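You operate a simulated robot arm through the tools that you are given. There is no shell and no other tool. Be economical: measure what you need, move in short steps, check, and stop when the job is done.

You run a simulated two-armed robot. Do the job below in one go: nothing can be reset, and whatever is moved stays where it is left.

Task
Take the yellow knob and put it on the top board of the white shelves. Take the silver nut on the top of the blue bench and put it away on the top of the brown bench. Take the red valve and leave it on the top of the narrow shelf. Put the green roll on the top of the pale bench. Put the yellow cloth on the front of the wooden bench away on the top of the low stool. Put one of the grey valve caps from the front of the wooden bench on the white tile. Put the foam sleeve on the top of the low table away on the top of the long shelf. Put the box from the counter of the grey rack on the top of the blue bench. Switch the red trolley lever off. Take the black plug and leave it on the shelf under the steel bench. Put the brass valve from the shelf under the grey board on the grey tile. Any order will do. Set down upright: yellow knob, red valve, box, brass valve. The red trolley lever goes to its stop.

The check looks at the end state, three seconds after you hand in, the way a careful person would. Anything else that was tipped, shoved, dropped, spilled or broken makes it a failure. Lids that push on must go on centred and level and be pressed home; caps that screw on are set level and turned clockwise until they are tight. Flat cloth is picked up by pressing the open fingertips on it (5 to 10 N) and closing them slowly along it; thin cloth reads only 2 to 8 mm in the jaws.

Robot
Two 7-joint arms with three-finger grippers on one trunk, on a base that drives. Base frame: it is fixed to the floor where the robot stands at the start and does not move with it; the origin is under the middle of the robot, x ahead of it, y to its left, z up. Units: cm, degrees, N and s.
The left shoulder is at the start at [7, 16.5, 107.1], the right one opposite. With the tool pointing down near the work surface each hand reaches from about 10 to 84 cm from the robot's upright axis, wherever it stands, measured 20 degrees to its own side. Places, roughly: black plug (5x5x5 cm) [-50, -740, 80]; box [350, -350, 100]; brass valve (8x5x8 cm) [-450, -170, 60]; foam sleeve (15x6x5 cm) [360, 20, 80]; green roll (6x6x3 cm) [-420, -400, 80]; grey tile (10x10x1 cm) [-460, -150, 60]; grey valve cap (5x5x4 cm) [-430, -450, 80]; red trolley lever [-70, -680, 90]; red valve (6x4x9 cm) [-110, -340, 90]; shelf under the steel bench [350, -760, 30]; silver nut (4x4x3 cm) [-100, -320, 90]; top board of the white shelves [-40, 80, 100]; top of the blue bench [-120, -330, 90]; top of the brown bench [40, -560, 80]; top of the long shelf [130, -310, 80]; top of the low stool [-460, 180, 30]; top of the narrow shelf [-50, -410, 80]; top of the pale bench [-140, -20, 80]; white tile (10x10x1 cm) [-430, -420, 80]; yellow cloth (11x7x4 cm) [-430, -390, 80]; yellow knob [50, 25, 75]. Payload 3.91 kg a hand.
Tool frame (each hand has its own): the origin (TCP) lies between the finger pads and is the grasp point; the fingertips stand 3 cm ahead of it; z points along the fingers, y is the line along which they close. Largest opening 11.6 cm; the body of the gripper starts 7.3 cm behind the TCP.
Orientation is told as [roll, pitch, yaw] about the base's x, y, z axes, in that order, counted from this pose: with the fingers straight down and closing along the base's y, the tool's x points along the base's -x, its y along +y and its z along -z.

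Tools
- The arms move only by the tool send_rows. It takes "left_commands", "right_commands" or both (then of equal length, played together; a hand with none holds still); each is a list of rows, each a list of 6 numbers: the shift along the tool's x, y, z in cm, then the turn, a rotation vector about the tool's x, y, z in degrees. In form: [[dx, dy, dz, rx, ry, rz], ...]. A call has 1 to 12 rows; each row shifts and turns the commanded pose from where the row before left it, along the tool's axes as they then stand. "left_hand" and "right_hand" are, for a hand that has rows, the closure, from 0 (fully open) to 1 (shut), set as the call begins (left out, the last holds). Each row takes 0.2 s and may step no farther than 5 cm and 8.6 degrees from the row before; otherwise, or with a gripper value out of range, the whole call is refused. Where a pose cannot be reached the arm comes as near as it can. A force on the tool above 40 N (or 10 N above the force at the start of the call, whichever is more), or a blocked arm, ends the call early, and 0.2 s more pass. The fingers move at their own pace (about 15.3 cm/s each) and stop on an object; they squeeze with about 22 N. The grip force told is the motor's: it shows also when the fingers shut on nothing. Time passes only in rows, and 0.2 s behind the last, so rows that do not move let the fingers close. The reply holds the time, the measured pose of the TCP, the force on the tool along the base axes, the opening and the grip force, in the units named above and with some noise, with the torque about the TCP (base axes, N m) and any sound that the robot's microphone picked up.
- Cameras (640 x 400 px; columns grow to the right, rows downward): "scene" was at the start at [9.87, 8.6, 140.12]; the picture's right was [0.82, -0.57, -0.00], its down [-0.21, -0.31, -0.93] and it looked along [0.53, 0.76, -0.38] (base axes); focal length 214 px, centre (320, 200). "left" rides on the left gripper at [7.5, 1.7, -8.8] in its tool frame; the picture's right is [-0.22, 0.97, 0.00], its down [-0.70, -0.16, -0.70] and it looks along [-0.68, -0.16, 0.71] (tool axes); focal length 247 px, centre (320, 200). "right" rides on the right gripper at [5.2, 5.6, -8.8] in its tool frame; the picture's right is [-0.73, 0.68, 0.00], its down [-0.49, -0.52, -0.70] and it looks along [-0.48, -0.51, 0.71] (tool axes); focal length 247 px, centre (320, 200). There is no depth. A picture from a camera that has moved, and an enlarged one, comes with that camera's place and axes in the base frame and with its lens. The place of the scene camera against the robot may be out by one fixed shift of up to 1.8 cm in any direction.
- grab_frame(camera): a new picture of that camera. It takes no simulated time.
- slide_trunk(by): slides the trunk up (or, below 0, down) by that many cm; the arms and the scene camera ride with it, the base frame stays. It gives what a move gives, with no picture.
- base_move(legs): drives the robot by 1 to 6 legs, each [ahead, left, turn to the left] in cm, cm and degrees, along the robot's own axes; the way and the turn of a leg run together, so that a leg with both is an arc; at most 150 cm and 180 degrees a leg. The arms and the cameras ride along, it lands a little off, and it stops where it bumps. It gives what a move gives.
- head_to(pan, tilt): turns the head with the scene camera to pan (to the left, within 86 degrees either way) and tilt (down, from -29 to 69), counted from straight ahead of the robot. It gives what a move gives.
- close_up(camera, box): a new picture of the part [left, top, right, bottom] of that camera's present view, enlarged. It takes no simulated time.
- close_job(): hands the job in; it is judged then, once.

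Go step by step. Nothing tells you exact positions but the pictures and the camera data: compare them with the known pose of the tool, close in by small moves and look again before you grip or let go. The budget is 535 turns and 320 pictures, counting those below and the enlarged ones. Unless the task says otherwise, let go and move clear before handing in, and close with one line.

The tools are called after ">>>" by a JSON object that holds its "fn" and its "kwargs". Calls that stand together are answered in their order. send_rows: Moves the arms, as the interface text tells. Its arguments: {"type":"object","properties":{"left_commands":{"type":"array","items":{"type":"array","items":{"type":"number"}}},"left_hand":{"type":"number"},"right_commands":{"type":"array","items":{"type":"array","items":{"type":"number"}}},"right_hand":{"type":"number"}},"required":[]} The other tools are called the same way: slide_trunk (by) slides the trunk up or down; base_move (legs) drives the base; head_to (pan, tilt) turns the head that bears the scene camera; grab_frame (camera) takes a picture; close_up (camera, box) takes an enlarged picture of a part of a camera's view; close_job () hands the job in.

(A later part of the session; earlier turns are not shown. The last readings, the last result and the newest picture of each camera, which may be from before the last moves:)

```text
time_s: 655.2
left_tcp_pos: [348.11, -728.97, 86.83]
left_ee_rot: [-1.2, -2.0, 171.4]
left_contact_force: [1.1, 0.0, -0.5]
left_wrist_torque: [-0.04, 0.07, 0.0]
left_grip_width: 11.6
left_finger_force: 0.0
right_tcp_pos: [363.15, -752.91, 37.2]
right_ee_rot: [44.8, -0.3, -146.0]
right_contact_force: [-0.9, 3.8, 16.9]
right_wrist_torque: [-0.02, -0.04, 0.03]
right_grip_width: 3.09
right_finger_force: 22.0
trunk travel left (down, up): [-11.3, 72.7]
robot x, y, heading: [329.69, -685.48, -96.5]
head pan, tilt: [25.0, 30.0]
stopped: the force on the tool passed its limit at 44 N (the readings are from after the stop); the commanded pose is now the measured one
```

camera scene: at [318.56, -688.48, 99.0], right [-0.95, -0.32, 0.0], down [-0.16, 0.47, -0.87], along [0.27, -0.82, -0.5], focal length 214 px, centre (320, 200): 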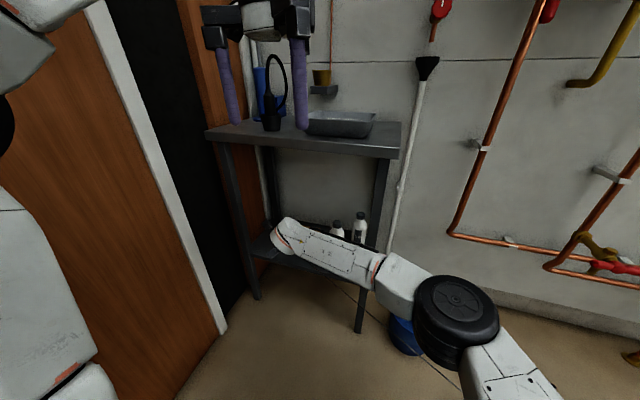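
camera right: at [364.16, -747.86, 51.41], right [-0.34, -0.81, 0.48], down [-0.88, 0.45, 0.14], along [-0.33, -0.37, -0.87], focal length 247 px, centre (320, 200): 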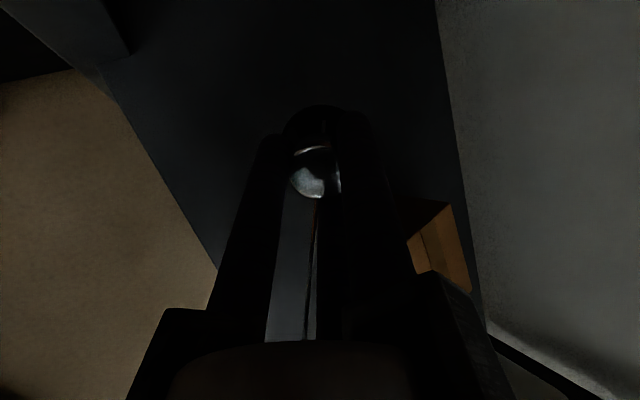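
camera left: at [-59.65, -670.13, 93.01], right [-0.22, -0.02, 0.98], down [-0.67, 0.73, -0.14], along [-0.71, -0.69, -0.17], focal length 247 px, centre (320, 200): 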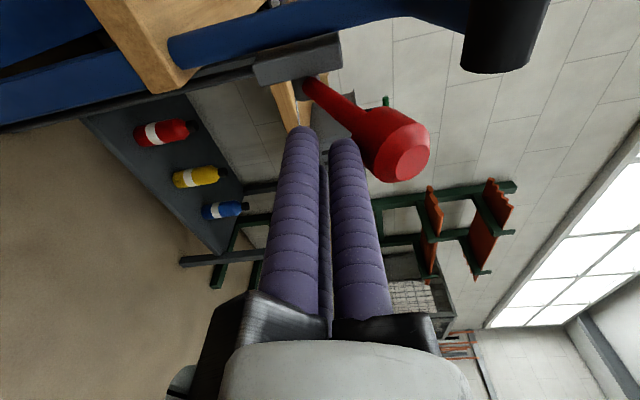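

>>> {"fn": "slide_trunk", "kwargs": {"by": 0.6}}

>>> {"fn": "send_rows", "kwargs": {"right_commands": [[0, 0, 0, 0, 0, 0], [0, 0, 0, 0, 0, 0], [0, 0, 0, 0, 0, 0]], "right_hand": 0.45}}

>>> {"fn": "grab_frame", "kwargs": {"camera": "right"}}

```text
time_s: 655.7
left_tcp_pos: [348.08, -729.1, 87.48]
left_ee_rot: [-1.3, -2.0, 171.3]
left_contact_force: [0.3, -0.1, -0.1]
left_wrist_torque: [0.0, -0.02, 0.03]
left_grip_width: 11.61
left_finger_force: 0.1
right_tcp_pos: [362.97, -752.99, 37.18]
right_ee_rot: [44.4, -0.2, -146.2]
right_contact_force: [0.7, -0.9, -0.8]
right_wrist_torque: [0.0, 0.04, 0.01]
right_grip_width: 3.06
right_finger_force: 21.7
trunk travel left (down, up): [-11.9, 72.1]
robot x, y, heading: [329.49, -685.62, -96.5]
head pan, tilt: [25.0, 30.0]
```

```text
time_s: 656.5
left_tcp_pos: [348.12, -729.03, 87.49]
left_ee_rot: [-1.3, -2.0, 171.3]
left_contact_force: [-0.3, 0.1, 0.4]
left_wrist_torque: [-0.02, -0.01, -0.01]
left_grip_width: 11.59
left_finger_force: 0.0
right_tcp_pos: [363.09, -752.95, 37.37]
right_ee_rot: [44.5, -0.3, -146.1]
right_contact_force: [0.1, -0.4, -0.3]
right_wrist_torque: [-0.03, -0.01, 0.0]
right_grip_width: 6.37
right_finger_force: 0.0
trunk travel left (down, up): [-11.9, 72.1]
robot x, y, heading: [329.61, -685.59, -96.8]
head pan, tilt: [25.0, 30.0]
```

```text
84 pictures are left
camera right: at [366.23, -748.1, 47.72], right [-0.34, -0.81, 0.48], down [-0.88, 0.45, 0.13], along [-0.32, -0.38, -0.87], focal length 247 px, centre (320, 200)
```

right: 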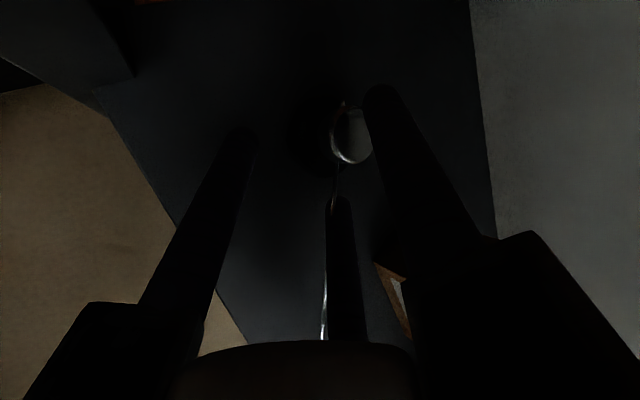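

>>> {"fn": "send_rows", "kwargs": {"right_commands": [[0, 0.4, -1.5, 0, 0, 0], [0, 0, -3, 0, 0, 0], [0, 0, -4, 0, 0, 0], [0, 0, -4, 0, 0, 0]]}}

>>> {"fn": "grab_frame", "kwargs": {"camera": "right"}}

```text
time_s: 657.5
left_tcp_pos: [348.15, -729.03, 87.42]
left_ee_rot: [-1.3, -2.1, 171.4]
left_contact_force: [-0.2, -0.3, 0.1]
left_wrist_torque: [0.01, -0.03, -0.02]
left_grip_width: 11.59
left_finger_force: 0.0
right_tcp_pos: [358.43, -745.93, 46.72]
right_ee_rot: [44.5, -0.1, -146.1]
right_contact_force: [0.2, -0.4, -0.5]
right_wrist_torque: [-0.03, 0.0, 0.0]
right_grip_width: 6.39
right_finger_force: 0.0
trunk travel left (down, up): [-11.9, 72.1]
robot x, y, heading: [329.99, -685.5, -96.3]
head pan, tilt: [25.0, 30.0]
```

```text
83 pictures are left
camera right: at [361.5, -741.09, 57.11], right [-0.33, -0.81, 0.48], down [-0.89, 0.45, 0.14], along [-0.32, -0.38, -0.87], focal length 247 px, centre (320, 200)
```

right: 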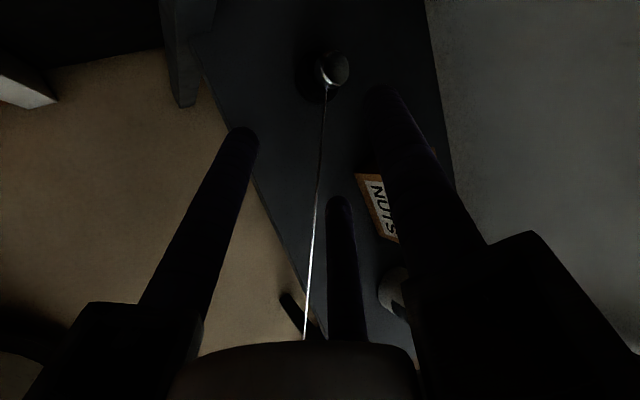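

Plug stands on the shelf. I back out, raise the trunk and straighten the right hand.

>>> {"fn": "base_move", "kwargs": {"legs": [[-30, 0, 0], [0, -25, 0]]}}

>>> {"fn": "slide_trunk", "kwargs": {"by": 40}}

>>> {"fn": "slide_trunk", "kwargs": {"by": 30}}

>>> {"fn": "send_rows", "kwargs": {"right_commands": [[0, 0, 0, 7.5, 0, 0], [0, 0, 0, 7.5, 0, 0], [0, 0, 0, 7.5, 0, 0], [0, 0, 0, 7.5, 0, 0], [0, 0, 0, 7.5, 0, 0], [0, 0, 0, 7, 0, 0], [-3, 0, 0, 0, 0, 0], [-4, 0, 0, 0, 0, 0], [-4, -2, 0, 0, 0, 0], [-4, -2, 0, 0, 0, 0], [-4, -2, 0, 0, 0, 0]], "right_hand": 0}}

>>> {"fn": "head_to", "kwargs": {"pan": 40, "tilt": 45}}

>>> {"fn": "grab_frame", "kwargs": {"camera": "scene"}}

```text
time_s: 661.0
left_tcp_pos: [327.05, -695.75, 87.49]
left_ee_rot: [-1.4, -2.1, 171.4]
left_contact_force: [-0.1, 0.4, -0.2]
left_wrist_torque: [0.0, -0.02, 0.03]
left_grip_width: 11.61
left_finger_force: 0.0
right_tcp_pos: [337.25, -712.59, 46.71]
right_ee_rot: [44.5, -0.3, -146.2]
right_contact_force: [0.3, -0.8, -0.3]
right_wrist_torque: [-0.03, 0.0, -0.01]
right_grip_width: 6.37
right_finger_force: 0.1
trunk travel left (down, up): [-11.9, 72.1]
robot x, y, heading: [308.5, -652.13, -96.6]
head pan, tilt: [25.0, 30.0]
```

```text
time_s: 664.8
left_tcp_pos: [327.08, -695.76, 127.25]
left_ee_rot: [-1.3, -2.0, 171.4]
left_contact_force: [0.6, -0.9, -0.3]
left_wrist_torque: [0.01, -0.02, -0.02]
left_grip_width: 11.6
left_finger_force: 0.1
right_tcp_pos: [337.32, -712.68, 86.73]
right_ee_rot: [44.5, -0.3, -146.1]
right_contact_force: [-0.3, -0.1, 0.3]
right_wrist_torque: [-0.01, -0.01, -0.01]
right_grip_width: 6.36
right_finger_force: 0.2
trunk travel left (down, up): [-51.9, 32.1]
robot x, y, heading: [308.79, -652.16, -96.8]
head pan, tilt: [25.0, 30.0]
```

```text
time_s: 667.8
left_tcp_pos: [327.14, -695.66, 157.42]
left_ee_rot: [-1.3, -2.1, 171.4]
left_contact_force: [0.0, 0.3, 0.0]
left_wrist_torque: [-0.04, 0.01, 0.01]
left_grip_width: 11.6
left_finger_force: 0.0
right_tcp_pos: [337.25, -712.69, 116.7]
right_ee_rot: [44.4, -0.3, -146.1]
right_contact_force: [-0.2, 0.3, -0.9]
right_wrist_torque: [-0.03, 0.02, -0.01]
right_grip_width: 6.36
right_finger_force: 0.0
trunk travel left (down, up): [-81.9, 2.1]
robot x, y, heading: [308.5, -651.85, -96.7]
head pan, tilt: [25.0, 30.0]
```

```text
time_s: 670.2
left_tcp_pos: [327.0, -695.81, 157.34]
left_ee_rot: [-1.3, -2.0, 171.4]
left_contact_force: [0.2, 0.3, -0.2]
left_wrist_torque: [0.04, -0.01, 0.02]
left_grip_width: 11.6
left_finger_force: 0.1
right_tcp_pos: [312.14, -719.65, 120.66]
right_ee_rot: [7.6, -0.2, -146.1]
right_contact_force: [-0.2, -1.0, -0.7]
right_wrist_torque: [0.0, -0.04, -0.01]
right_grip_width: 11.62
right_finger_force: 0.1
right hand out of reach, approached as far as the arm can: row 4, 5, 6
trunk travel left (down, up): [-81.9, 2.1]
robot x, y, heading: [308.74, -652.08, -96.3]
head pan, tilt: [25.0, 30.0]
```

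```text
time_s: 671.0
left_tcp_pos: [327.15, -695.77, 157.48]
left_ee_rot: [-1.2, -2.2, 171.4]
left_contact_force: [-0.5, 0.2, 0.1]
left_wrist_torque: [0.01, 0.01, -0.01]
left_grip_width: 11.59
left_finger_force: 0.1
right_tcp_pos: [312.21, -719.65, 120.69]
right_ee_rot: [7.6, -0.3, -146.1]
right_contact_force: [0.2, -0.3, -0.6]
right_wrist_torque: [-0.02, 0.03, 0.0]
right_grip_width: 11.61
right_finger_force: 0.0
trunk travel left (down, up): [-81.9, 2.1]
robot x, y, heading: [308.44, -651.99, -96.6]
head pan, tilt: [40.0, 45.0]
```

```text
82 pictures are left
camera scene: at [312.11, -662.97, 157.68], right [-0.83, -0.55, 0.0], down [-0.39, 0.59, -0.71], along [0.39, -0.59, -0.71], focal length 214 px, centre (320, 200)
```

scene: 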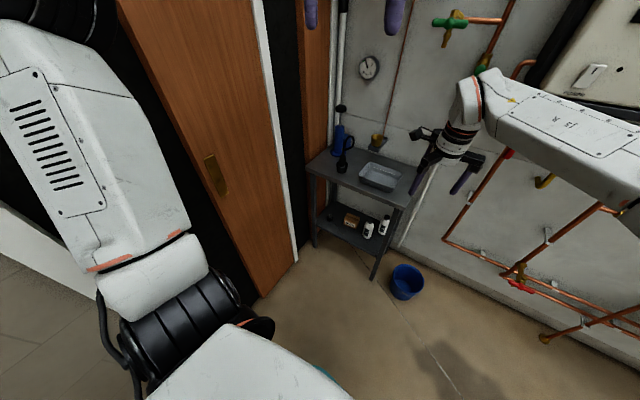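

Plug and everything else look fine. Now to the wooden bench in the west.

>>> {"fn": "send_rows", "kwargs": {"right_commands": [[0, -2, 0, 7.5, 0, 0], [0, -4, 0, 0, 0, -8], [0, -4, 0, 0, 0, -8], [0, -4, 0, 0, 0, -8], [0, 0, 0, 0, 0, -8], [0, 0, 0, 0, 0, -8]]}}

>>> {"fn": "base_move", "kwargs": {"legs": [[0, 0, -83.4], [0, -20, 0], [150, 0, 0], [150, 0, 0], [150, 0, 0], [20, 0, 0]]}}

>>> {"fn": "head_to", "kwargs": {"pan": -20, "tilt": 22}}

>>> {"fn": "grab_frame", "kwargs": {"camera": "scene"}}

```text
time_s: 672.4
left_tcp_pos: [327.12, -695.78, 157.42]
left_ee_rot: [-1.3, -2.2, 171.4]
left_contact_force: [-0.9, 0.6, 0.6]
left_wrist_torque: [0.01, 0.0, 0.02]
left_grip_width: 11.58
left_finger_force: 0.1
right_tcp_pos: [303.26, -709.18, 120.24]
right_ee_rot: [-0.1, -0.2, -105.9]
right_contact_force: [0.0, 0.3, 0.2]
right_wrist_torque: [0.0, -0.03, 0.01]
right_grip_width: 11.57
right_finger_force: 0.0
trunk travel left (down, up): [-81.9, 2.1]
robot x, y, heading: [308.43, -652.19, -96.5]
head pan, tilt: [40.0, 45.0]
```

```text
time_s: 700.1
left_tcp_pos: [-204.05, -611.58, 157.56]
left_ee_rot: [-1.1, -2.1, 81.2]
left_contact_force: [0.1, -0.5, -0.1]
left_wrist_torque: [-0.01, 0.02, 0.02]
left_grip_width: 11.6
left_finger_force: 0.0
right_tcp_pos: [-217.46, -587.86, 120.62]
right_ee_rot: [0.0, -0.4, 163.8]
right_contact_force: [0.6, -0.5, 0.0]
right_wrist_torque: [-0.02, 0.05, 0.01]
right_grip_width: 11.6
right_finger_force: 0.0
trunk travel left (down, up): [-81.9, 2.1]
robot x, y, heading: [-160.27, -593.18, 173.3]
head pan, tilt: [40.0, 45.0]
```

```text
time_s: 701.4
left_tcp_pos: [-204.45, -611.61, 157.39]
left_ee_rot: [-1.3, -2.2, 81.3]
left_contact_force: [-0.3, -0.1, 0.5]
left_wrist_torque: [-0.04, -0.04, 0.0]
left_grip_width: 11.6
left_finger_force: 0.0
right_tcp_pos: [-217.76, -587.82, 120.36]
right_ee_rot: [-0.2, -0.2, 163.8]
right_contact_force: [-0.1, -0.4, -0.1]
right_wrist_torque: [-0.03, -0.01, -0.02]
right_grip_width: 11.59
right_finger_force: 0.2
trunk travel left (down, up): [-81.9, 2.1]
robot x, y, heading: [-160.74, -593.05, 173.8]
head pan, tilt: [-20.0, 22.0]
```

```text
81 pictures are left
camera scene: at [-174.55, -587.51, 161.21], right [0.45, 0.89, 0.0], down [0.34, -0.17, -0.93], along [-0.83, 0.42, -0.38], focal length 214 px, centre (320, 200)
```

scene: 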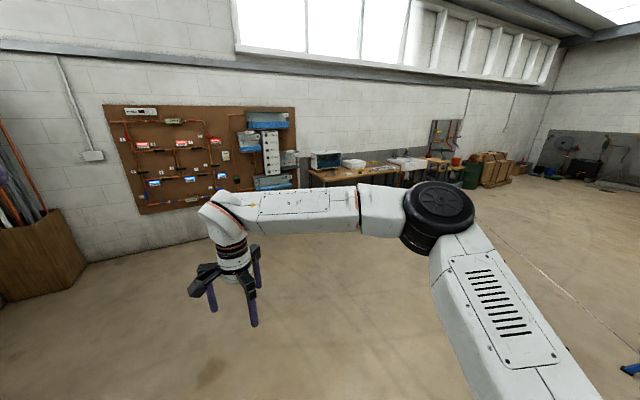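

>>> {"fn": "base_move", "kwargs": {"legs": [[0, 0, -36], [150, 0, 0], [80, 0, 0], [0, 0, 42]]}}

>>> {"fn": "head_to", "kwargs": {"pan": -5, "tilt": 35}}

>>> {"fn": "grab_frame", "kwargs": {"camera": "scene"}}

```text
time_s: 716.4
left_tcp_pos: [-372.74, -460.27, 157.5]
left_ee_rot: [-1.3, -2.1, 87.9]
left_contact_force: [0.4, 0.0, -1.3]
left_wrist_torque: [-0.01, 0.0, 0.03]
left_grip_width: 11.62
left_finger_force: 0.0
right_tcp_pos: [-388.58, -438.17, 120.34]
right_ee_rot: [-0.1, -0.2, 170.3]
right_contact_force: [0.2, 0.2, 0.3]
right_wrist_torque: [-0.02, -0.06, -0.01]
right_grip_width: 11.63
right_finger_force: 0.0
trunk travel left (down, up): [-81.9, 2.1]
robot x, y, heading: [-331.51, -436.91, 180.1]
head pan, tilt: [-20.0, 22.0]
```

```text
time_s: 717.2
left_tcp_pos: [-372.69, -460.41, 157.49]
left_ee_rot: [-1.3, -2.1, 87.8]
left_contact_force: [0.4, 0.0, -0.7]
left_wrist_torque: [0.0, 0.0, -0.03]
left_grip_width: 11.58
left_finger_force: 0.1
right_tcp_pos: [-388.81, -438.18, 120.41]
right_ee_rot: [-0.1, -0.3, 170.5]
right_contact_force: [0.0, -0.1, -0.8]
right_wrist_torque: [0.0, 0.03, -0.05]
right_grip_width: 11.61
right_finger_force: 0.0
trunk travel left (down, up): [-81.9, 2.1]
robot x, y, heading: [-331.53, -437.21, 179.7]
head pan, tilt: [-5.0, 35.0]
```

```text
80 pictures are left
camera scene: at [-345.7, -435.38, 159.16], right [0.09, 1.0, 0.0], down [0.57, -0.05, -0.82], along [-0.82, 0.07, -0.57], focal length 214 px, centre (320, 200)
```

scene: 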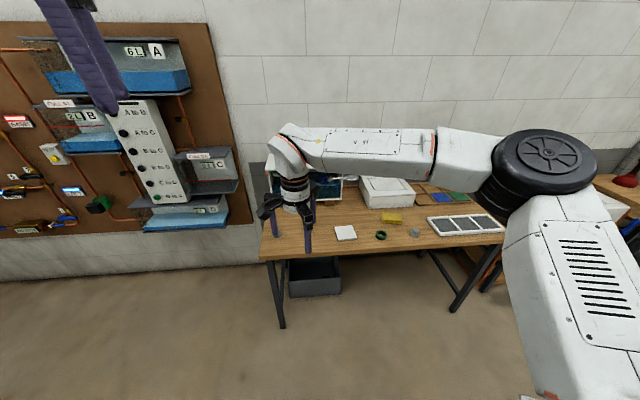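

>>> {"fn": "send_rows", "kwargs": {"right_commands": [[0, -4.5, 0, 0, 0, 0], [0, -4.5, 0, 0, 0, 0], [0, -4.5, 0, 0, 0, 0], [4, -2, 0, 0, 0, 0], [4, 0, 0, 0, 0, 0]]}}

>>> {"fn": "close_up", "kwargs": {"camera": "scene", "box": [250, 170, 530, 280]}}

```text
time_s: 718.4
left_tcp_pos: [-372.5, -460.32, 157.5]
left_ee_rot: [-1.2, -2.0, 87.8]
left_contact_force: [-0.3, -0.4, 0.5]
left_wrist_torque: [0.02, 0.04, -0.05]
left_grip_width: 11.59
left_finger_force: 0.1
right_tcp_pos: [-378.03, -424.21, 120.38]
right_ee_rot: [-0.2, -0.3, 170.5]
right_contact_force: [-0.2, 0.3, -0.4]
right_wrist_torque: [0.04, -0.02, 0.02]
right_grip_width: 11.63
right_finger_force: 0.1
trunk travel left (down, up): [-81.9, 2.1]
robot x, y, heading: [-331.81, -437.1, 179.7]
head pan, tilt: [-5.0, 35.0]
```

```text
2.29 times, centred on (390, 225) of scene
camera zoom: at [-345.5, -435.4, 159.17], right [0.09, 1.0, 0.0], down [0.57, -0.05, -0.82], along [-0.82, 0.07, -0.57], focal length 490 px, centre (160, 143)
```

zoom: 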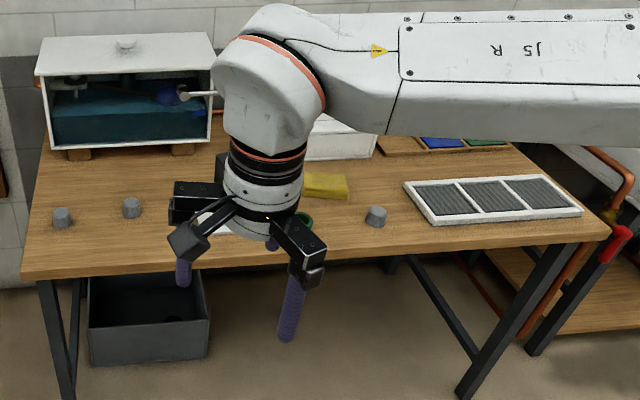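

Bench front holds grey caps, white tile, green roll and yellow cloth. I step closer to take the cap at about [-429, -435].

>>> {"fn": "base_move", "kwargs": {"legs": [[25, 0, 0]]}}

>>> {"fn": "send_rows", "kwargs": {"right_commands": [[-4, 1, 0, 0, 0, 0], [-4, 1, 1, 0, 0, 0], [-4, 1, 2, 0, 0, 0], [-4, 1, 2, 0, 0, 0], [-4, 1.5, 2, 0, 0, 0], [-4, 1.5, 2, 0, 0, 0], [-1, 0, 2, 0, 0, 0]]}}

>>> {"fn": "grab_frame", "kwargs": {"camera": "right"}}

>>> {"fn": "grab_frame", "kwargs": {"camera": "scene"}}

```text
time_s: 720.2
left_tcp_pos: [-397.44, -460.37, 157.58]
left_ee_rot: [-1.1, -2.1, 87.9]
left_contact_force: [0.8, 0.1, -0.8]
left_wrist_torque: [-0.02, 0.06, 0.0]
left_grip_width: 11.59
left_finger_force: 0.2
right_tcp_pos: [-403.05, -424.3, 120.35]
right_ee_rot: [0.0, -0.5, 170.4]
right_contact_force: [0.6, 0.2, 0.6]
right_wrist_torque: [-0.02, 0.0, -0.01]
right_grip_width: 11.57
right_finger_force: 0.1
trunk travel left (down, up): [-81.9, 2.1]
robot x, y, heading: [-356.19, -437.2, 179.6]
head pan, tilt: [-5.0, 35.0]
```

```text
time_s: 721.8
left_tcp_pos: [-397.79, -460.28, 157.58]
left_ee_rot: [-1.3, -2.1, 87.8]
left_contact_force: [-0.3, -0.1, -0.6]
left_wrist_torque: [-0.01, 0.01, -0.01]
left_grip_width: 11.58
left_finger_force: 0.0
right_tcp_pos: [-429.0, -426.92, 109.44]
right_ee_rot: [0.0, -0.4, 170.5]
right_contact_force: [-0.6, 0.4, 1.0]
right_wrist_torque: [-0.02, -0.01, 0.0]
right_grip_width: 11.6
right_finger_force: 0.1
trunk travel left (down, up): [-81.9, 2.1]
robot x, y, heading: [-356.49, -437.36, 180.2]
head pan, tilt: [-5.0, 35.0]
```

```text
78 pictures are left
camera right: at [-424.84, -433.17, 118.39], right [-0.83, -0.55, 0.0], down [-0.39, 0.59, 0.7], along [-0.39, 0.59, -0.71], focal length 247 px, centre (320, 200)
```

right: 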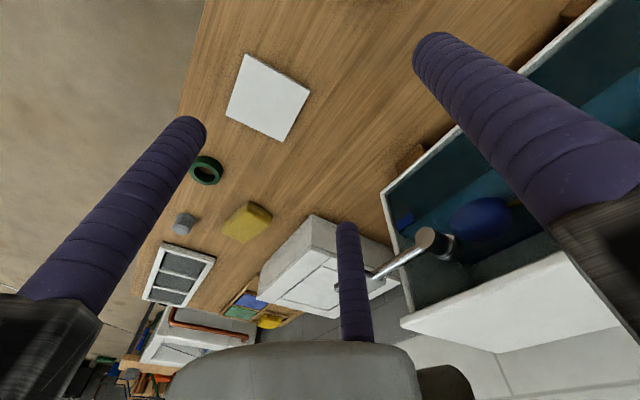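

```text
77 pictures are left
camera scene: at [-370.81, -435.29, 159.15], right [0.09, 1.0, 0.0], down [0.57, -0.05, -0.82], along [-0.82, 0.07, -0.57], focal length 214 px, centre (320, 200)
```

scene: 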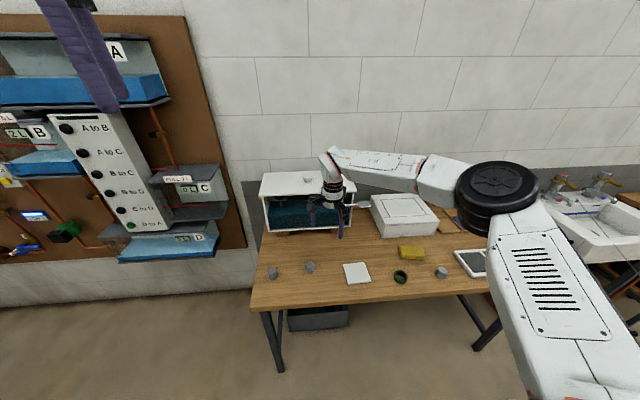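

>>> {"fn": "send_rows", "kwargs": {"right_commands": [[-0.1, 3.7, 2, 0, 0, 0], [-0.1, 3.8, 2, 0, 0, 0], [0, 0, 4, 0, 0, 0], [0, 0, 4, 0, 0, 0]], "right_hand": 0.3}}

>>> {"fn": "grab_frame", "kwargs": {"camera": "right"}}

```text
time_s: 722.8
left_tcp_pos: [-397.89, -460.46, 157.42]
left_ee_rot: [-1.3, -2.2, 88.0]
left_contact_force: [-0.2, -0.1, 0.5]
left_wrist_torque: [-0.02, -0.01, -0.03]
left_grip_width: 11.63
left_finger_force: 0.1
right_tcp_pos: [-430.63, -434.34, 97.43]
right_ee_rot: [-0.1, -0.2, 170.5]
right_contact_force: [-0.1, -0.1, -0.2]
right_wrist_torque: [0.0, -0.02, 0.02]
right_grip_width: 8.13
right_finger_force: 0.1
trunk travel left (down, up): [-81.9, 2.1]
robot x, y, heading: [-356.51, -436.78, 179.8]
head pan, tilt: [-5.0, 35.0]
```

```text
76 pictures are left
camera right: at [-426.39, -440.62, 106.29], right [-0.83, -0.55, 0.0], down [-0.39, 0.59, 0.7], along [-0.39, 0.59, -0.71], focal length 247 px, centre (320, 200)
```

right: 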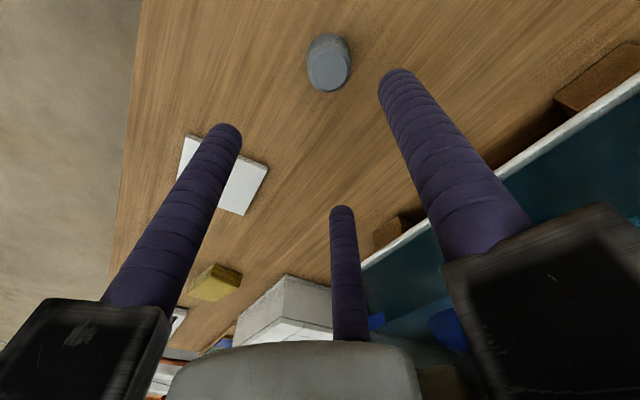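

>>> {"fn": "send_rows", "kwargs": {"right_commands": [[0, 0.8, 4, 0, 0, 0], [0, 0, 4, 0, 0, 0], [0, 0, 4, 0, 0, 0], [0, 0, 1.5, 0, 0, 0]]}}

>>> {"fn": "send_rows", "kwargs": {"right_commands": [[0, 0, 0, 0, 0, 0], [0, 0, 0, 0, 0, 0], [0, 0, 0, 0, 0, 0]], "right_hand": 1}}

>>> {"fn": "grab_frame", "kwargs": {"camera": "right"}}

```text
time_s: 723.8
left_tcp_pos: [-397.66, -460.52, 157.53]
left_ee_rot: [-1.2, -2.1, 87.9]
left_contact_force: [-0.3, -1.3, -0.7]
left_wrist_torque: [0.01, 0.02, 0.0]
left_grip_width: 11.6
left_finger_force: 0.0
right_tcp_pos: [-430.92, -434.95, 83.81]
right_ee_rot: [-0.1, -0.2, 170.5]
right_contact_force: [-0.4, -1.0, 0.0]
right_wrist_torque: [0.0, 0.0, 0.0]
right_grip_width: 8.14
right_finger_force: 0.2
trunk travel left (down, up): [-81.9, 2.1]
robot x, y, heading: [-356.71, -437.27, 179.8]
head pan, tilt: [-5.0, 35.0]
```

```text
time_s: 724.6
left_tcp_pos: [-397.87, -460.34, 157.47]
left_ee_rot: [-1.1, -2.1, 87.9]
left_contact_force: [-0.1, 0.1, 0.2]
left_wrist_torque: [0.0, -0.02, 0.01]
left_grip_width: 11.58
left_finger_force: 0.1
right_tcp_pos: [-430.68, -434.98, 83.93]
right_ee_rot: [-0.1, -0.3, 170.5]
right_contact_force: [-0.4, 0.4, -0.5]
right_wrist_torque: [0.0, 0.01, 0.02]
right_grip_width: 3.75
right_finger_force: 21.7
trunk travel left (down, up): [-81.9, 2.1]
robot x, y, heading: [-356.54, -437.21, 180.3]
head pan, tilt: [-5.0, 35.0]
```

```text
75 pictures are left
camera right: at [-426.52, -441.35, 92.84], right [-0.83, -0.55, 0.0], down [-0.39, 0.59, 0.7], along [-0.39, 0.59, -0.71], focal length 247 px, centre (320, 200)
```

right: 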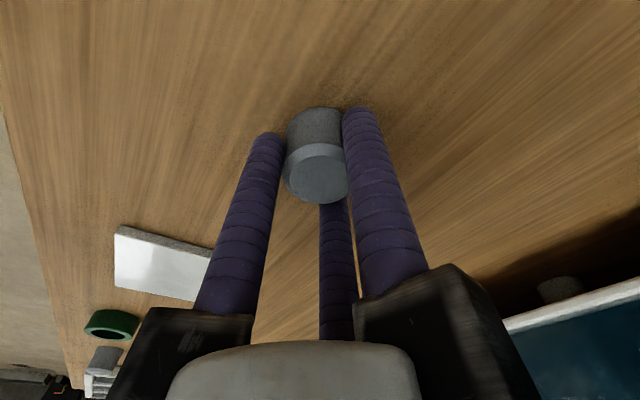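

>>> {"fn": "send_rows", "kwargs": {"right_commands": [[0, 0, -2, 0, 0, 0], [0, 0, -4, 0, 0, 0], [0, -3, -2, 0, 0, 0], [0, -3.4, 0, 0, 0, 0], [0, -3.4, 0, 0, 0, 0], [0, -3.4, 0, 0, 0, 0], [0, -3.4, 0, 0, 0, 0], [0.2, -3.4, 0, 0, 0, 0]]}}

>>> {"fn": "grab_frame", "kwargs": {"camera": "right"}}

>>> {"fn": "close_up", "kwargs": {"camera": "scene", "box": [290, 190, 430, 310]}}

```text
time_s: 726.4
left_tcp_pos: [-397.64, -460.23, 157.45]
left_ee_rot: [-1.1, -2.0, 88.0]
left_contact_force: [0.6, 0.2, 0.1]
left_wrist_torque: [0.02, 0.0, 0.02]
left_grip_width: 11.58
left_finger_force: 0.1
right_tcp_pos: [-427.31, -415.53, 92.07]
right_ee_rot: [0.0, -0.3, 170.6]
right_contact_force: [0.2, -0.2, -1.0]
right_wrist_torque: [-0.03, 0.01, 0.01]
right_grip_width: 3.73
right_finger_force: 22.4
trunk travel left (down, up): [-81.9, 2.1]
robot x, y, heading: [-356.52, -436.72, -180.2]
head pan, tilt: [-5.0, 35.0]
```

```text
74 pictures are left
camera right: at [-422.98, -421.78, 100.99], right [-0.83, -0.55, 0.0], down [-0.39, 0.6, 0.7], along [-0.39, 0.58, -0.71], focal length 247 px, centre (320, 200)
```

right: 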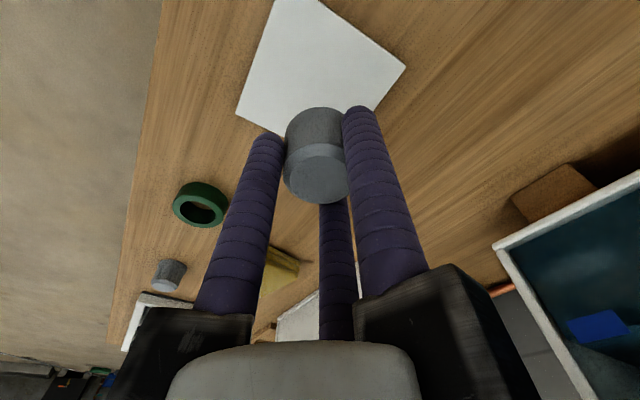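

```text
3.33 times, centred on (360, 250) of scene
camera zoom: at [-370.68, -435.19, 159.16], right [0.09, 1.0, 0.0], down [0.57, -0.05, -0.82], along [-0.82, 0.07, -0.57], focal length 715 px, centre (187, 33)
```

zoom: 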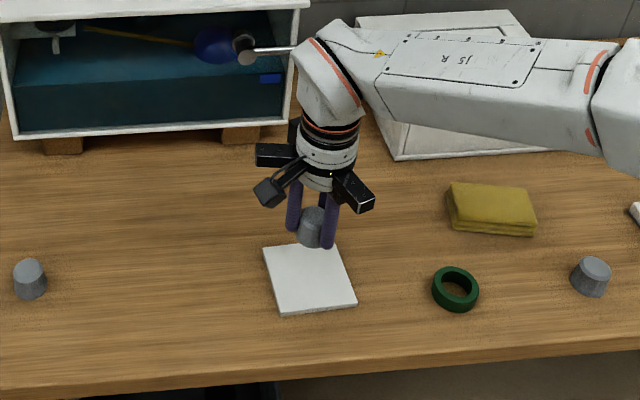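

>>> {"fn": "send_rows", "kwargs": {"right_commands": [[1.1, 0.2, 2, 0, 0, 0], [0, 0, 2.5, 0, 0, 0], [0, 0, 1, 0, 0, 0], [0, 0, 0.5, 0, 0, 0], [0, 0, 0.5, 0, 0, 0], [0, 0, 0.4, 0, 0, 0], [0, 0, 0.4, 0, 0, 0], [0, 0, 0.4, 0, 0, 0]]}}

>>> {"fn": "close_up", "kwargs": {"camera": "scene", "box": [290, 190, 430, 310]}}

```text
time_s: 728.2
left_tcp_pos: [-397.41, -460.4, 157.67]
left_ee_rot: [-1.1, -2.1, 88.0]
left_contact_force: [0.0, -0.4, -0.7]
left_wrist_torque: [0.0, -0.02, 0.03]
left_grip_width: 11.59
left_finger_force: 0.1
right_tcp_pos: [-426.27, -415.93, 84.74]
right_ee_rot: [0.0, -0.7, 170.5]
right_contact_force: [-0.8, 2.7, 24.0]
right_wrist_torque: [0.08, -0.12, 0.06]
right_grip_width: 3.77
right_finger_force: 22.2
trunk travel left (down, up): [-81.9, 2.1]
robot x, y, heading: [-356.5, -436.67, 179.8]
head pan, tilt: [-5.0, 35.0]
```

```text
3.33 times, centred on (360, 250) of scene
camera zoom: at [-370.4, -435.42, 159.23], right [0.09, 1.0, 0.0], down [0.57, -0.05, -0.82], along [-0.82, 0.07, -0.57], focal length 715 px, centre (187, 33)
```

zoom: 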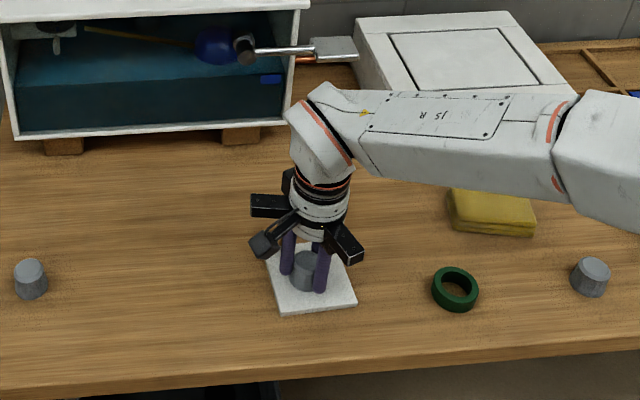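

Cap is down on the tile. Release and rise.

>>> {"fn": "send_rows", "kwargs": {"right_commands": [[0, 0, -0.5, 0, 0, 0], [0, 0, 0, 0, 0, 0]]}}

>>> {"fn": "send_rows", "kwargs": {"right_commands": [[0, 0, 0, 0, 0, 0], [0, 0, 0, 0, 0, 0]], "right_hand": 0.35}}

>>> {"fn": "send_rows", "kwargs": {"right_commands": [[0, 0, -2, 0, 0, 0], [0, 0, -4, 0, 0, 0], [0, 0, -4.5, 0, 0, 0], [0, 0, -4.5, 0, 0, 0], [2, 0, -4, 0, 0, 0]]}}

>>> {"fn": "close_up", "kwargs": {"camera": "scene", "box": [290, 190, 470, 310]}}

```text
time_s: 728.8
left_tcp_pos: [-397.59, -460.45, 157.48]
left_ee_rot: [-1.2, -2.0, 87.9]
left_contact_force: [1.3, 0.7, -0.4]
left_wrist_torque: [0.02, 0.0, -0.01]
left_grip_width: 11.57
left_finger_force: 0.0
right_tcp_pos: [-426.11, -415.95, 84.69]
right_ee_rot: [-0.1, -0.3, 170.6]
right_contact_force: [-2.4, -1.3, 5.2]
right_wrist_torque: [-0.03, 0.16, 0.0]
right_grip_width: 3.74
right_finger_force: 22.2
trunk travel left (down, up): [-81.9, 2.1]
robot x, y, heading: [-356.64, -436.96, -180.0]
head pan, tilt: [-5.0, 35.0]
```

```text
time_s: 729.4
left_tcp_pos: [-397.58, -460.46, 157.49]
left_ee_rot: [-1.1, -2.0, 88.0]
left_contact_force: [-0.7, 0.5, -0.2]
left_wrist_torque: [0.0, 0.0, 0.03]
left_grip_width: 11.61
left_finger_force: 0.0
right_tcp_pos: [-426.28, -415.8, 84.86]
right_ee_rot: [-0.1, -0.4, 170.5]
right_contact_force: [0.2, 0.5, -1.3]
right_wrist_torque: [0.03, 0.02, 0.0]
right_grip_width: 7.54
right_finger_force: 0.0
trunk travel left (down, up): [-81.9, 2.1]
robot x, y, heading: [-356.64, -436.93, 180.0]
head pan, tilt: [-5.0, 35.0]
```

```text
time_s: 730.6
left_tcp_pos: [-397.54, -460.44, 157.47]
left_ee_rot: [-1.1, -2.1, 87.9]
left_contact_force: [1.2, 0.2, -0.8]
left_wrist_torque: [0.03, 0.08, 0.01]
left_grip_width: 11.57
left_finger_force: 0.0
right_tcp_pos: [-423.9, -416.07, 103.76]
right_ee_rot: [0.0, -0.3, 170.6]
right_contact_force: [0.1, 0.1, 0.1]
right_wrist_torque: [0.03, 0.03, -0.02]
right_grip_width: 7.58
right_finger_force: 0.2
trunk travel left (down, up): [-81.9, 2.1]
robot x, y, heading: [-356.37, -437.06, -180.0]
head pan, tilt: [-5.0, 35.0]
```

```text
3.33 times, centred on (380, 250) of scene
camera zoom: at [-370.49, -435.35, 159.17], right [0.09, 1.0, 0.0], down [0.57, -0.05, -0.82], along [-0.82, 0.07, -0.57], focal length 715 px, centre (120, 33)
```

zoom: 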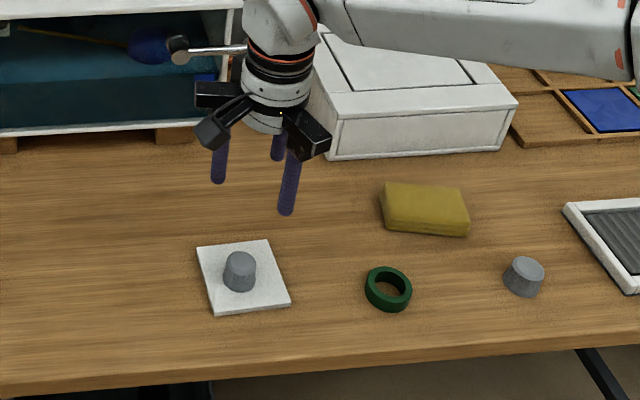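

Cap sits on the tile. I sidestep and go for the cloth (right hand) and the roll (left hand).

>>> {"fn": "base_move", "kwargs": {"legs": [[0, -40, 0]]}}

>>> {"fn": "send_rows", "kwargs": {"right_commands": [[0, 0, 0, 0, 0, 8.4], [0, 0, 0, 0, 0, 8.4], [0, 0, 0, 0, 0, 8.4], [0, 0, 0, 0, 0, 8.4], [0, 0, 0, 0, 0, 8.4], [0, 0, 0, 0, 0, 8.4], [0, 0, 0, 0, 0, 8.4], [0, 0, 0, 0, 0, 8.4], [0, 0, 0, 0, 0, 8.4], [0, 0, 0, 0, 0, 4.9]], "right_hand": 0, "left_commands": [[0, -2, 3, 1.3, 2, 0], [0, -2, 4, 0, 0, 0], [0, -2, 4, 0, 0, 0], [0, -2, 4, 0, 0, 0], [0, -2, 4, 0, 0, 0], [0, -1, 4, 0, 0, 0], [0, 0, 4, 0, 0, 0], [0, 0, 4, 0, 0, 0], [0, 0, 4, 0, 0, 0], [0, 0, 4, 0, 0, 0]]}}

>>> {"fn": "grab_frame", "kwargs": {"camera": "right"}}

>>> {"fn": "grab_frame", "kwargs": {"camera": "scene"}}

```text
time_s: 733.1
left_tcp_pos: [-397.79, -420.08, 157.55]
left_ee_rot: [-1.2, -2.1, 87.4]
left_contact_force: [0.1, -1.3, 0.5]
left_wrist_torque: [0.04, -0.01, -0.02]
left_grip_width: 11.61
left_finger_force: 0.0
right_tcp_pos: [-423.84, -375.53, 103.85]
right_ee_rot: [-0.2, -0.3, 170.1]
right_contact_force: [0.2, -0.3, 0.7]
right_wrist_torque: [0.0, 0.01, -0.04]
right_grip_width: 7.55
right_finger_force: 0.1
trunk travel left (down, up): [-81.9, 2.1]
robot x, y, heading: [-356.27, -396.69, 179.2]
head pan, tilt: [-5.0, 35.0]
```

```text
time_s: 735.3
left_tcp_pos: [-388.34, -420.2, 120.87]
left_ee_rot: [-2.8, -0.2, 87.3]
left_contact_force: [-0.4, -0.7, 0.1]
left_wrist_torque: [0.01, -0.06, 0.02]
left_grip_width: 11.59
left_finger_force: 0.1
left hand out of reach, approached as far as the arm can: row 9, 10
right_tcp_pos: [-423.86, -375.48, 103.53]
right_ee_rot: [0.2, -0.1, 89.4]
right_contact_force: [-0.3, -0.5, 0.2]
right_wrist_torque: [-0.01, -0.05, -0.05]
right_grip_width: 11.6
right_finger_force: 0.2
trunk travel left (down, up): [-81.9, 2.1]
robot x, y, heading: [-356.04, -396.85, 179.5]
head pan, tilt: [-5.0, 35.0]
```

```text
70 pictures are left
camera right: at [-429.54, -380.49, 112.55], right [-0.67, 0.74, 0.0], down [0.53, 0.48, 0.7], along [0.52, 0.47, -0.71], focal length 247 px, centre (320, 200)
```

right: 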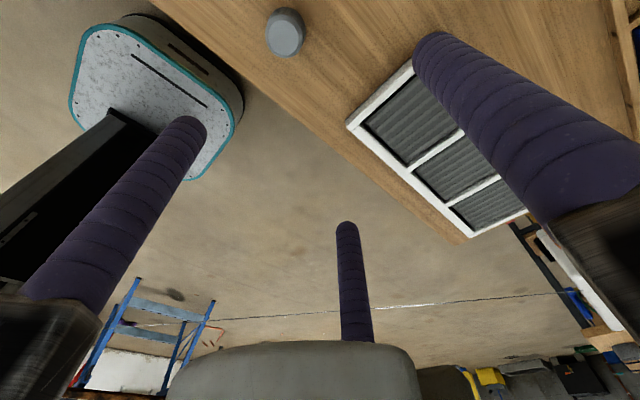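

```text
69 pictures are left
camera scene: at [-370.79, -395.09, 159.13], right [0.1, 1.0, 0.0], down [0.57, -0.06, -0.82], along [-0.81, 0.08, -0.57], focal length 214 px, centre (320, 200)
```

scene: 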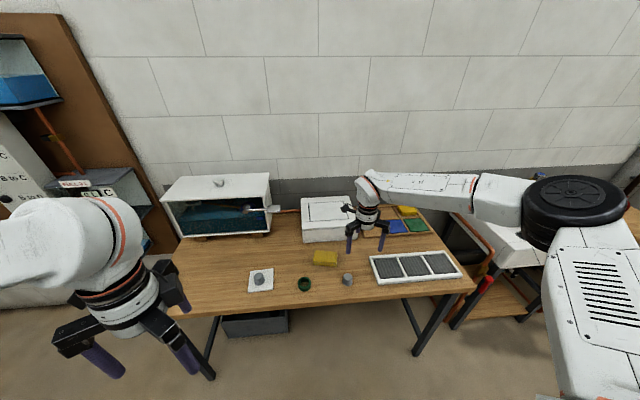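

>>> {"fn": "send_rows", "kwargs": {"right_commands": [[3.7, 3, 1, 0, 0, 0], [3.7, 3, 2, 0, 0, 0], [3.7, 3, 2, 0, 0, 0], [0, 0, 4, 0, 0, 0]], "right_hand": 0.06}}

>>> {"fn": "grab_frame", "kwargs": {"camera": "right"}}

>>> {"fn": "close_up", "kwargs": {"camera": "scene", "box": [260, 190, 400, 300]}}

```text
refused: row 2 steps farther than a row can; nothing moved
```

```text
68 pictures are left
camera right: at [-429.54, -380.49, 112.55], right [-0.67, 0.74, 0.0], down [0.53, 0.48, 0.7], along [0.52, 0.47, -0.71], focal length 247 px, centre (320, 200)
```

right: 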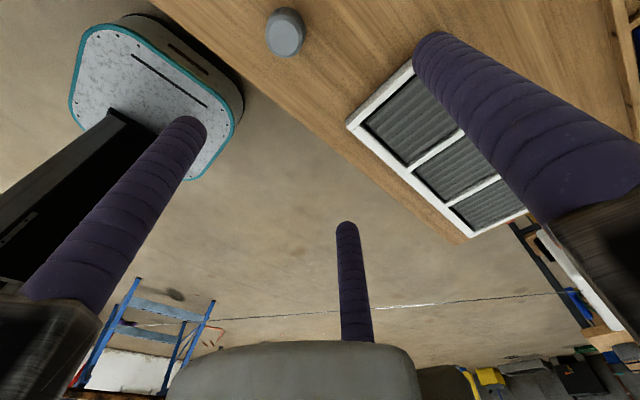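

```text
3.64 times, centred on (330, 245) of scene
camera zoom: at [-370.79, -395.09, 159.13], right [0.1, 1.0, 0.0], down [0.57, -0.06, -0.82], along [-0.81, 0.08, -0.57], focal length 780 px, centre (284, 36)
```

zoom: 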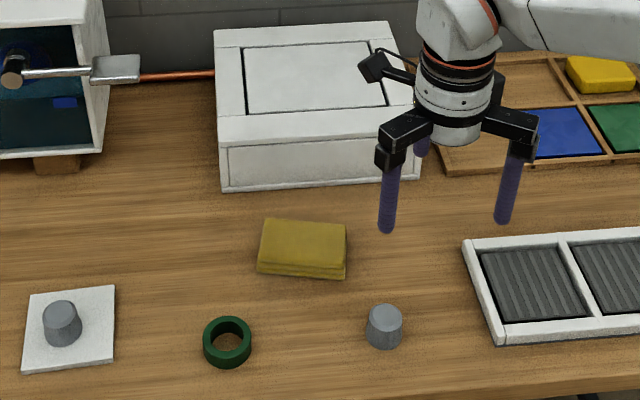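

>>> {"fn": "send_rows", "kwargs": {"right_commands": [[2.8, 2.3, 1, 0, 0, 0], [2.8, 2.3, 2, 0, 0, 0], [2.8, 2.3, 2, 0, 0, 0], [2.8, 2.2, 2, 0, 0, 0], [0, 0, 4, 0, 0, 0]], "right_hand": 0.06}}

>>> {"fn": "grab_frame", "kwargs": {"camera": "right"}}

>>> {"fn": "close_up", "kwargs": {"camera": "scene", "box": [260, 190, 400, 300]}}

```text
time_s: 736.5
left_tcp_pos: [-388.23, -420.08, 121.01]
left_ee_rot: [-2.8, -0.2, 87.1]
left_contact_force: [-0.3, 0.6, -0.1]
left_wrist_torque: [-0.02, -0.02, 0.04]
left_grip_width: 11.59
left_finger_force: 0.0
right_tcp_pos: [-433.19, -386.25, 92.58]
right_ee_rot: [0.2, 0.1, 89.5]
right_contact_force: [-0.1, 0.2, -0.5]
right_wrist_torque: [-0.04, -0.02, -0.03]
right_grip_width: 10.91
right_finger_force: 0.0
trunk travel left (down, up): [-81.9, 2.1]
robot x, y, heading: [-356.53, -396.84, 179.2]
head pan, tilt: [-5.0, 35.0]
```

```text
66 pictures are left
camera right: at [-438.74, -391.31, 101.58], right [-0.67, 0.74, 0.0], down [0.53, 0.48, 0.7], along [0.51, 0.47, -0.72], focal length 247 px, centre (320, 200)
```

right: 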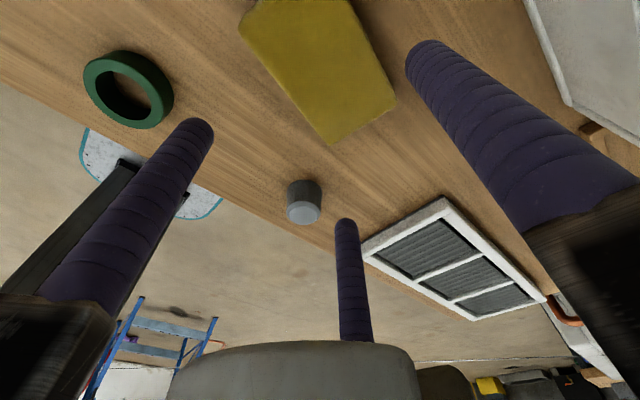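

```text
3.64 times, centred on (330, 245) of scene
camera zoom: at [-370.67, -394.97, 159.15], right [0.1, 1.0, 0.0], down [0.57, -0.06, -0.82], along [-0.81, 0.08, -0.57], focal length 780 px, centre (284, 36)
```

zoom: 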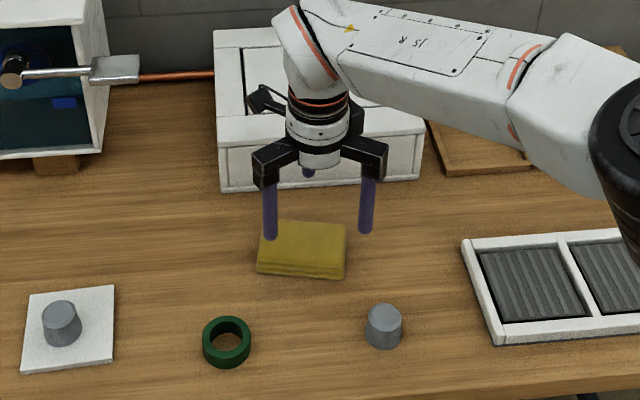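

>>> {"fn": "send_rows", "kwargs": {"right_commands": [[0.9, 0.6, 1, 0, 0, 5], [0, 0, 3, 0, 0, 5], [0, 0, 3, 0, 0, 0], [0, 0, 2, 0, 0, 0]]}}

>>> {"fn": "grab_frame", "kwargs": {"camera": "right"}}

```text
time_s: 737.5
left_tcp_pos: [-388.13, -420.37, 120.95]
left_ee_rot: [-2.7, -0.3, 87.3]
left_contact_force: [0.2, 1.1, -0.4]
left_wrist_torque: [0.02, -0.03, 0.01]
left_grip_width: 11.6
left_finger_force: 0.1
right_tcp_pos: [-433.7, -387.26, 83.59]
right_ee_rot: [0.3, -0.1, 79.6]
right_contact_force: [-0.2, 0.3, 0.0]
right_wrist_torque: [0.02, -0.02, 0.02]
right_grip_width: 10.9
right_finger_force: 0.3
trunk travel left (down, up): [-81.9, 2.1]
robot x, y, heading: [-356.43, -396.82, 179.8]
head pan, tilt: [-5.0, 35.0]
```

```text
64 pictures are left
camera right: at [-440.19, -391.32, 92.63], right [-0.54, 0.84, 0.01], down [0.61, 0.38, 0.7], along [0.59, 0.38, -0.72], focal length 247 px, centre (320, 200)
```

right: 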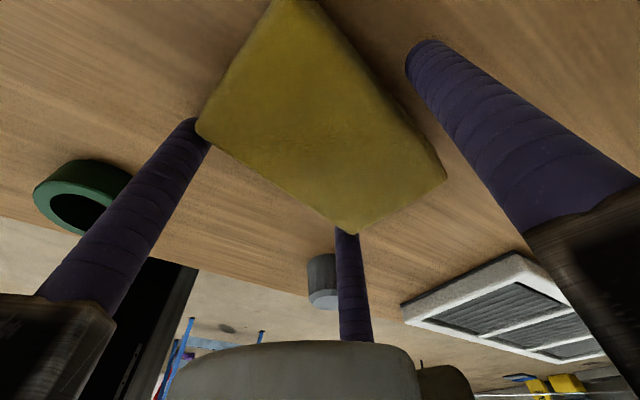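

>>> {"fn": "send_rows", "kwargs": {"right_commands": [[0, 0, 0, 0, 0, 0], [0, 0, 0, 0, 0, 0], [0, 0, 0, 0, 0, 0], [0, 0, 0, 0, 0, 0]], "right_hand": 1}}

>>> {"fn": "send_rows", "kwargs": {"right_commands": [[0, 0, -1.5, 0, 0, 0], [0, 0, -3, 0, 0, 0], [0, 0, -4, 0, 0, 0], [0, 0, -4, 0, 0, 0], [0, 0, -4, 0, 0, 0]]}}

>>> {"fn": "grab_frame", "kwargs": {"camera": "right"}}

```text
time_s: 738.5
left_tcp_pos: [-388.24, -420.24, 120.92]
left_ee_rot: [-2.8, -0.2, 87.4]
left_contact_force: [0.4, 0.4, 1.1]
left_wrist_torque: [-0.01, -0.05, -0.03]
left_grip_width: 11.57
left_finger_force: 0.1
right_tcp_pos: [-433.76, -387.31, 83.76]
right_ee_rot: [0.4, -0.1, 79.5]
right_contact_force: [0.7, 0.5, -0.3]
right_wrist_torque: [0.01, 0.0, 0.0]
right_grip_width: 8.33
right_finger_force: 22.4
trunk travel left (down, up): [-81.9, 2.1]
robot x, y, heading: [-356.57, -397.23, 179.6]
head pan, tilt: [-5.0, 35.0]
```

```text
time_s: 739.7
left_tcp_pos: [-388.18, -420.25, 121.03]
left_ee_rot: [-2.7, -0.2, 87.2]
left_contact_force: [-0.1, 1.2, 0.5]
left_wrist_torque: [0.03, 0.04, 0.02]
left_grip_width: 11.6
left_finger_force: 0.2
right_tcp_pos: [-433.6, -387.48, 100.27]
right_ee_rot: [0.4, -0.2, 79.6]
right_contact_force: [-0.4, -0.6, -1.3]
right_wrist_torque: [-0.02, 0.03, 0.0]
right_grip_width: 8.36
right_finger_force: 21.4
trunk travel left (down, up): [-81.9, 2.1]
robot x, y, heading: [-356.48, -397.13, 179.7]
head pan, tilt: [-5.0, 35.0]
```

```text
63 pictures are left
camera right: at [-439.97, -391.46, 109.24], right [-0.54, 0.84, 0.0], down [0.61, 0.38, 0.7], along [0.59, 0.38, -0.72], focal length 247 px, centre (320, 200)
```

right: 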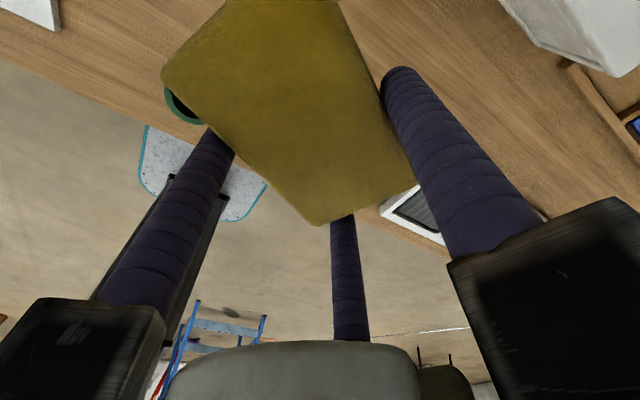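

Cloth is in hand. I tuck it and bring the left hand over the roll.

>>> {"fn": "send_rows", "kwargs": {"right_commands": [[-2.7, -2.7, -2, 0, 0, 0], [-2.7, -2.7, -2, 0, 0, 0], [-2.7, -2.7, -2, 0, 0, 0], [-2.7, -2.7, -2, 0, 0, 0], [-2.7, -2.7, -2, 0, 0, 0], [-2.7, -2.7, -2, 0, 0, 0], [-2.7, -2.7, -2, 0, 0, 0], [-2.7, -2.7, -2, 0, 0, 0], [-2.7, -2.7, -1, 0, 0, 0]]}}

>>> {"fn": "send_rows", "kwargs": {"left_commands": [[-2.35, 3.9, 1, -2.7, 0, 0], [-2.35, 3.9, 1, 0, 0, 0], [-2.35, 3.9, 1.5, 0, 0, 0], [-2.35, 3.9, 1.5, 0, 0, 0], [-2.35, 3.9, 1.5, 0, 0, 0], [-2.35, 3.9, 1.5, 0, 0, 0], [-2.35, 3.9, 1.5, 0, 0, 0], [-2.35, 3.9, 1.5, 0, 0, 0], [-2.35, 3.9, 1.5, 0, 0, 0]], "left_hand": 0.15}}

>>> {"fn": "grab_frame", "kwargs": {"camera": "left"}}

```text
time_s: 741.7
left_tcp_pos: [-388.01, -420.05, 120.95]
left_ee_rot: [-2.6, 0.0, 87.3]
left_contact_force: [-0.2, -0.6, 0.5]
left_wrist_torque: [-0.01, 0.02, 0.01]
left_grip_width: 11.58
left_finger_force: 0.1
right_tcp_pos: [-404.92, -367.94, 117.39]
right_ee_rot: [0.2, -0.1, 79.7]
right_contact_force: [1.0, 0.0, -0.9]
right_wrist_torque: [0.0, 0.04, 0.0]
right_grip_width: 8.36
right_finger_force: 21.7
trunk travel left (down, up): [-81.9, 2.1]
robot x, y, heading: [-356.21, -397.15, 179.9]
head pan, tilt: [-5.0, 35.0]
```

```text
time_s: 743.7
left_tcp_pos: [-422.74, -397.2, 108.46]
left_ee_rot: [0.1, 0.1, 87.3]
left_contact_force: [0.2, 0.2, -0.9]
left_wrist_torque: [0.02, -0.02, 0.02]
left_grip_width: 9.86
left_finger_force: 0.1
right_tcp_pos: [-405.28, -367.77, 117.15]
right_ee_rot: [0.0, 0.1, 79.6]
right_contact_force: [0.2, -0.4, -1.3]
right_wrist_torque: [-0.01, -0.02, 0.04]
right_grip_width: 8.33
right_finger_force: 23.0
trunk travel left (down, up): [-81.9, 2.1]
robot x, y, heading: [-355.88, -396.96, 179.4]
head pan, tilt: [-5.0, 35.0]
```

```text
62 pictures are left
camera left: at [-424.71, -404.48, 117.16], right [-0.96, 0.27, 0.0], down [0.19, 0.69, 0.7], along [0.19, 0.67, -0.71], focal length 247 px, centre (320, 200)
```

left: 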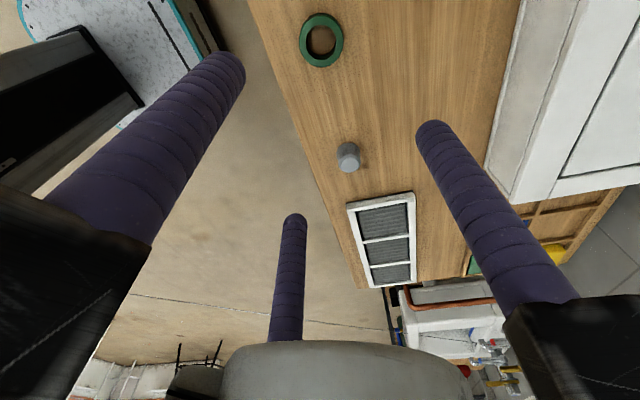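

>>> {"fn": "send_rows", "kwargs": {"left_commands": [[0.5, 0.1, 4, 0, 0, 0], [0, 0, 4.5, 0, 0, 0], [0, 0, 4.5, 0, 0, 0], [0, 0, 4.5, 0, 0, 0], [0, 0, 4, 0, 0, 0]]}}

>>> {"fn": "grab_frame", "kwargs": {"camera": "left"}}

```text
time_s: 744.9
left_tcp_pos: [-422.73, -398.11, 86.97]
left_ee_rot: [0.1, -0.1, 87.3]
left_contact_force: [-0.4, -1.0, -0.1]
left_wrist_torque: [-0.01, -0.01, 0.0]
left_grip_width: 9.85
left_finger_force: 0.0
right_tcp_pos: [-405.26, -367.94, 117.28]
right_ee_rot: [0.2, -0.1, 79.4]
right_contact_force: [-0.5, 0.1, -0.5]
right_wrist_torque: [0.03, -0.02, -0.01]
right_grip_width: 8.33
right_finger_force: 21.9
trunk travel left (down, up): [-81.9, 2.1]
robot x, y, heading: [-356.3, -397.1, 179.4]
head pan, tilt: [-5.0, 35.0]
```

```text
61 pictures are left
camera left: at [-424.67, -405.28, 95.72], right [-0.96, 0.27, 0.0], down [0.19, 0.69, 0.7], along [0.19, 0.68, -0.71], focal length 247 px, centre (320, 200)
```

left: 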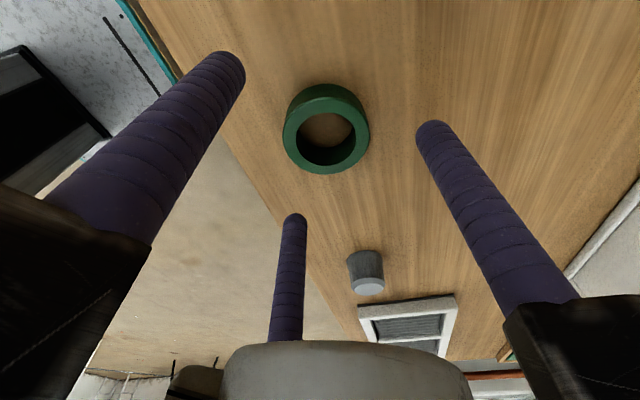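

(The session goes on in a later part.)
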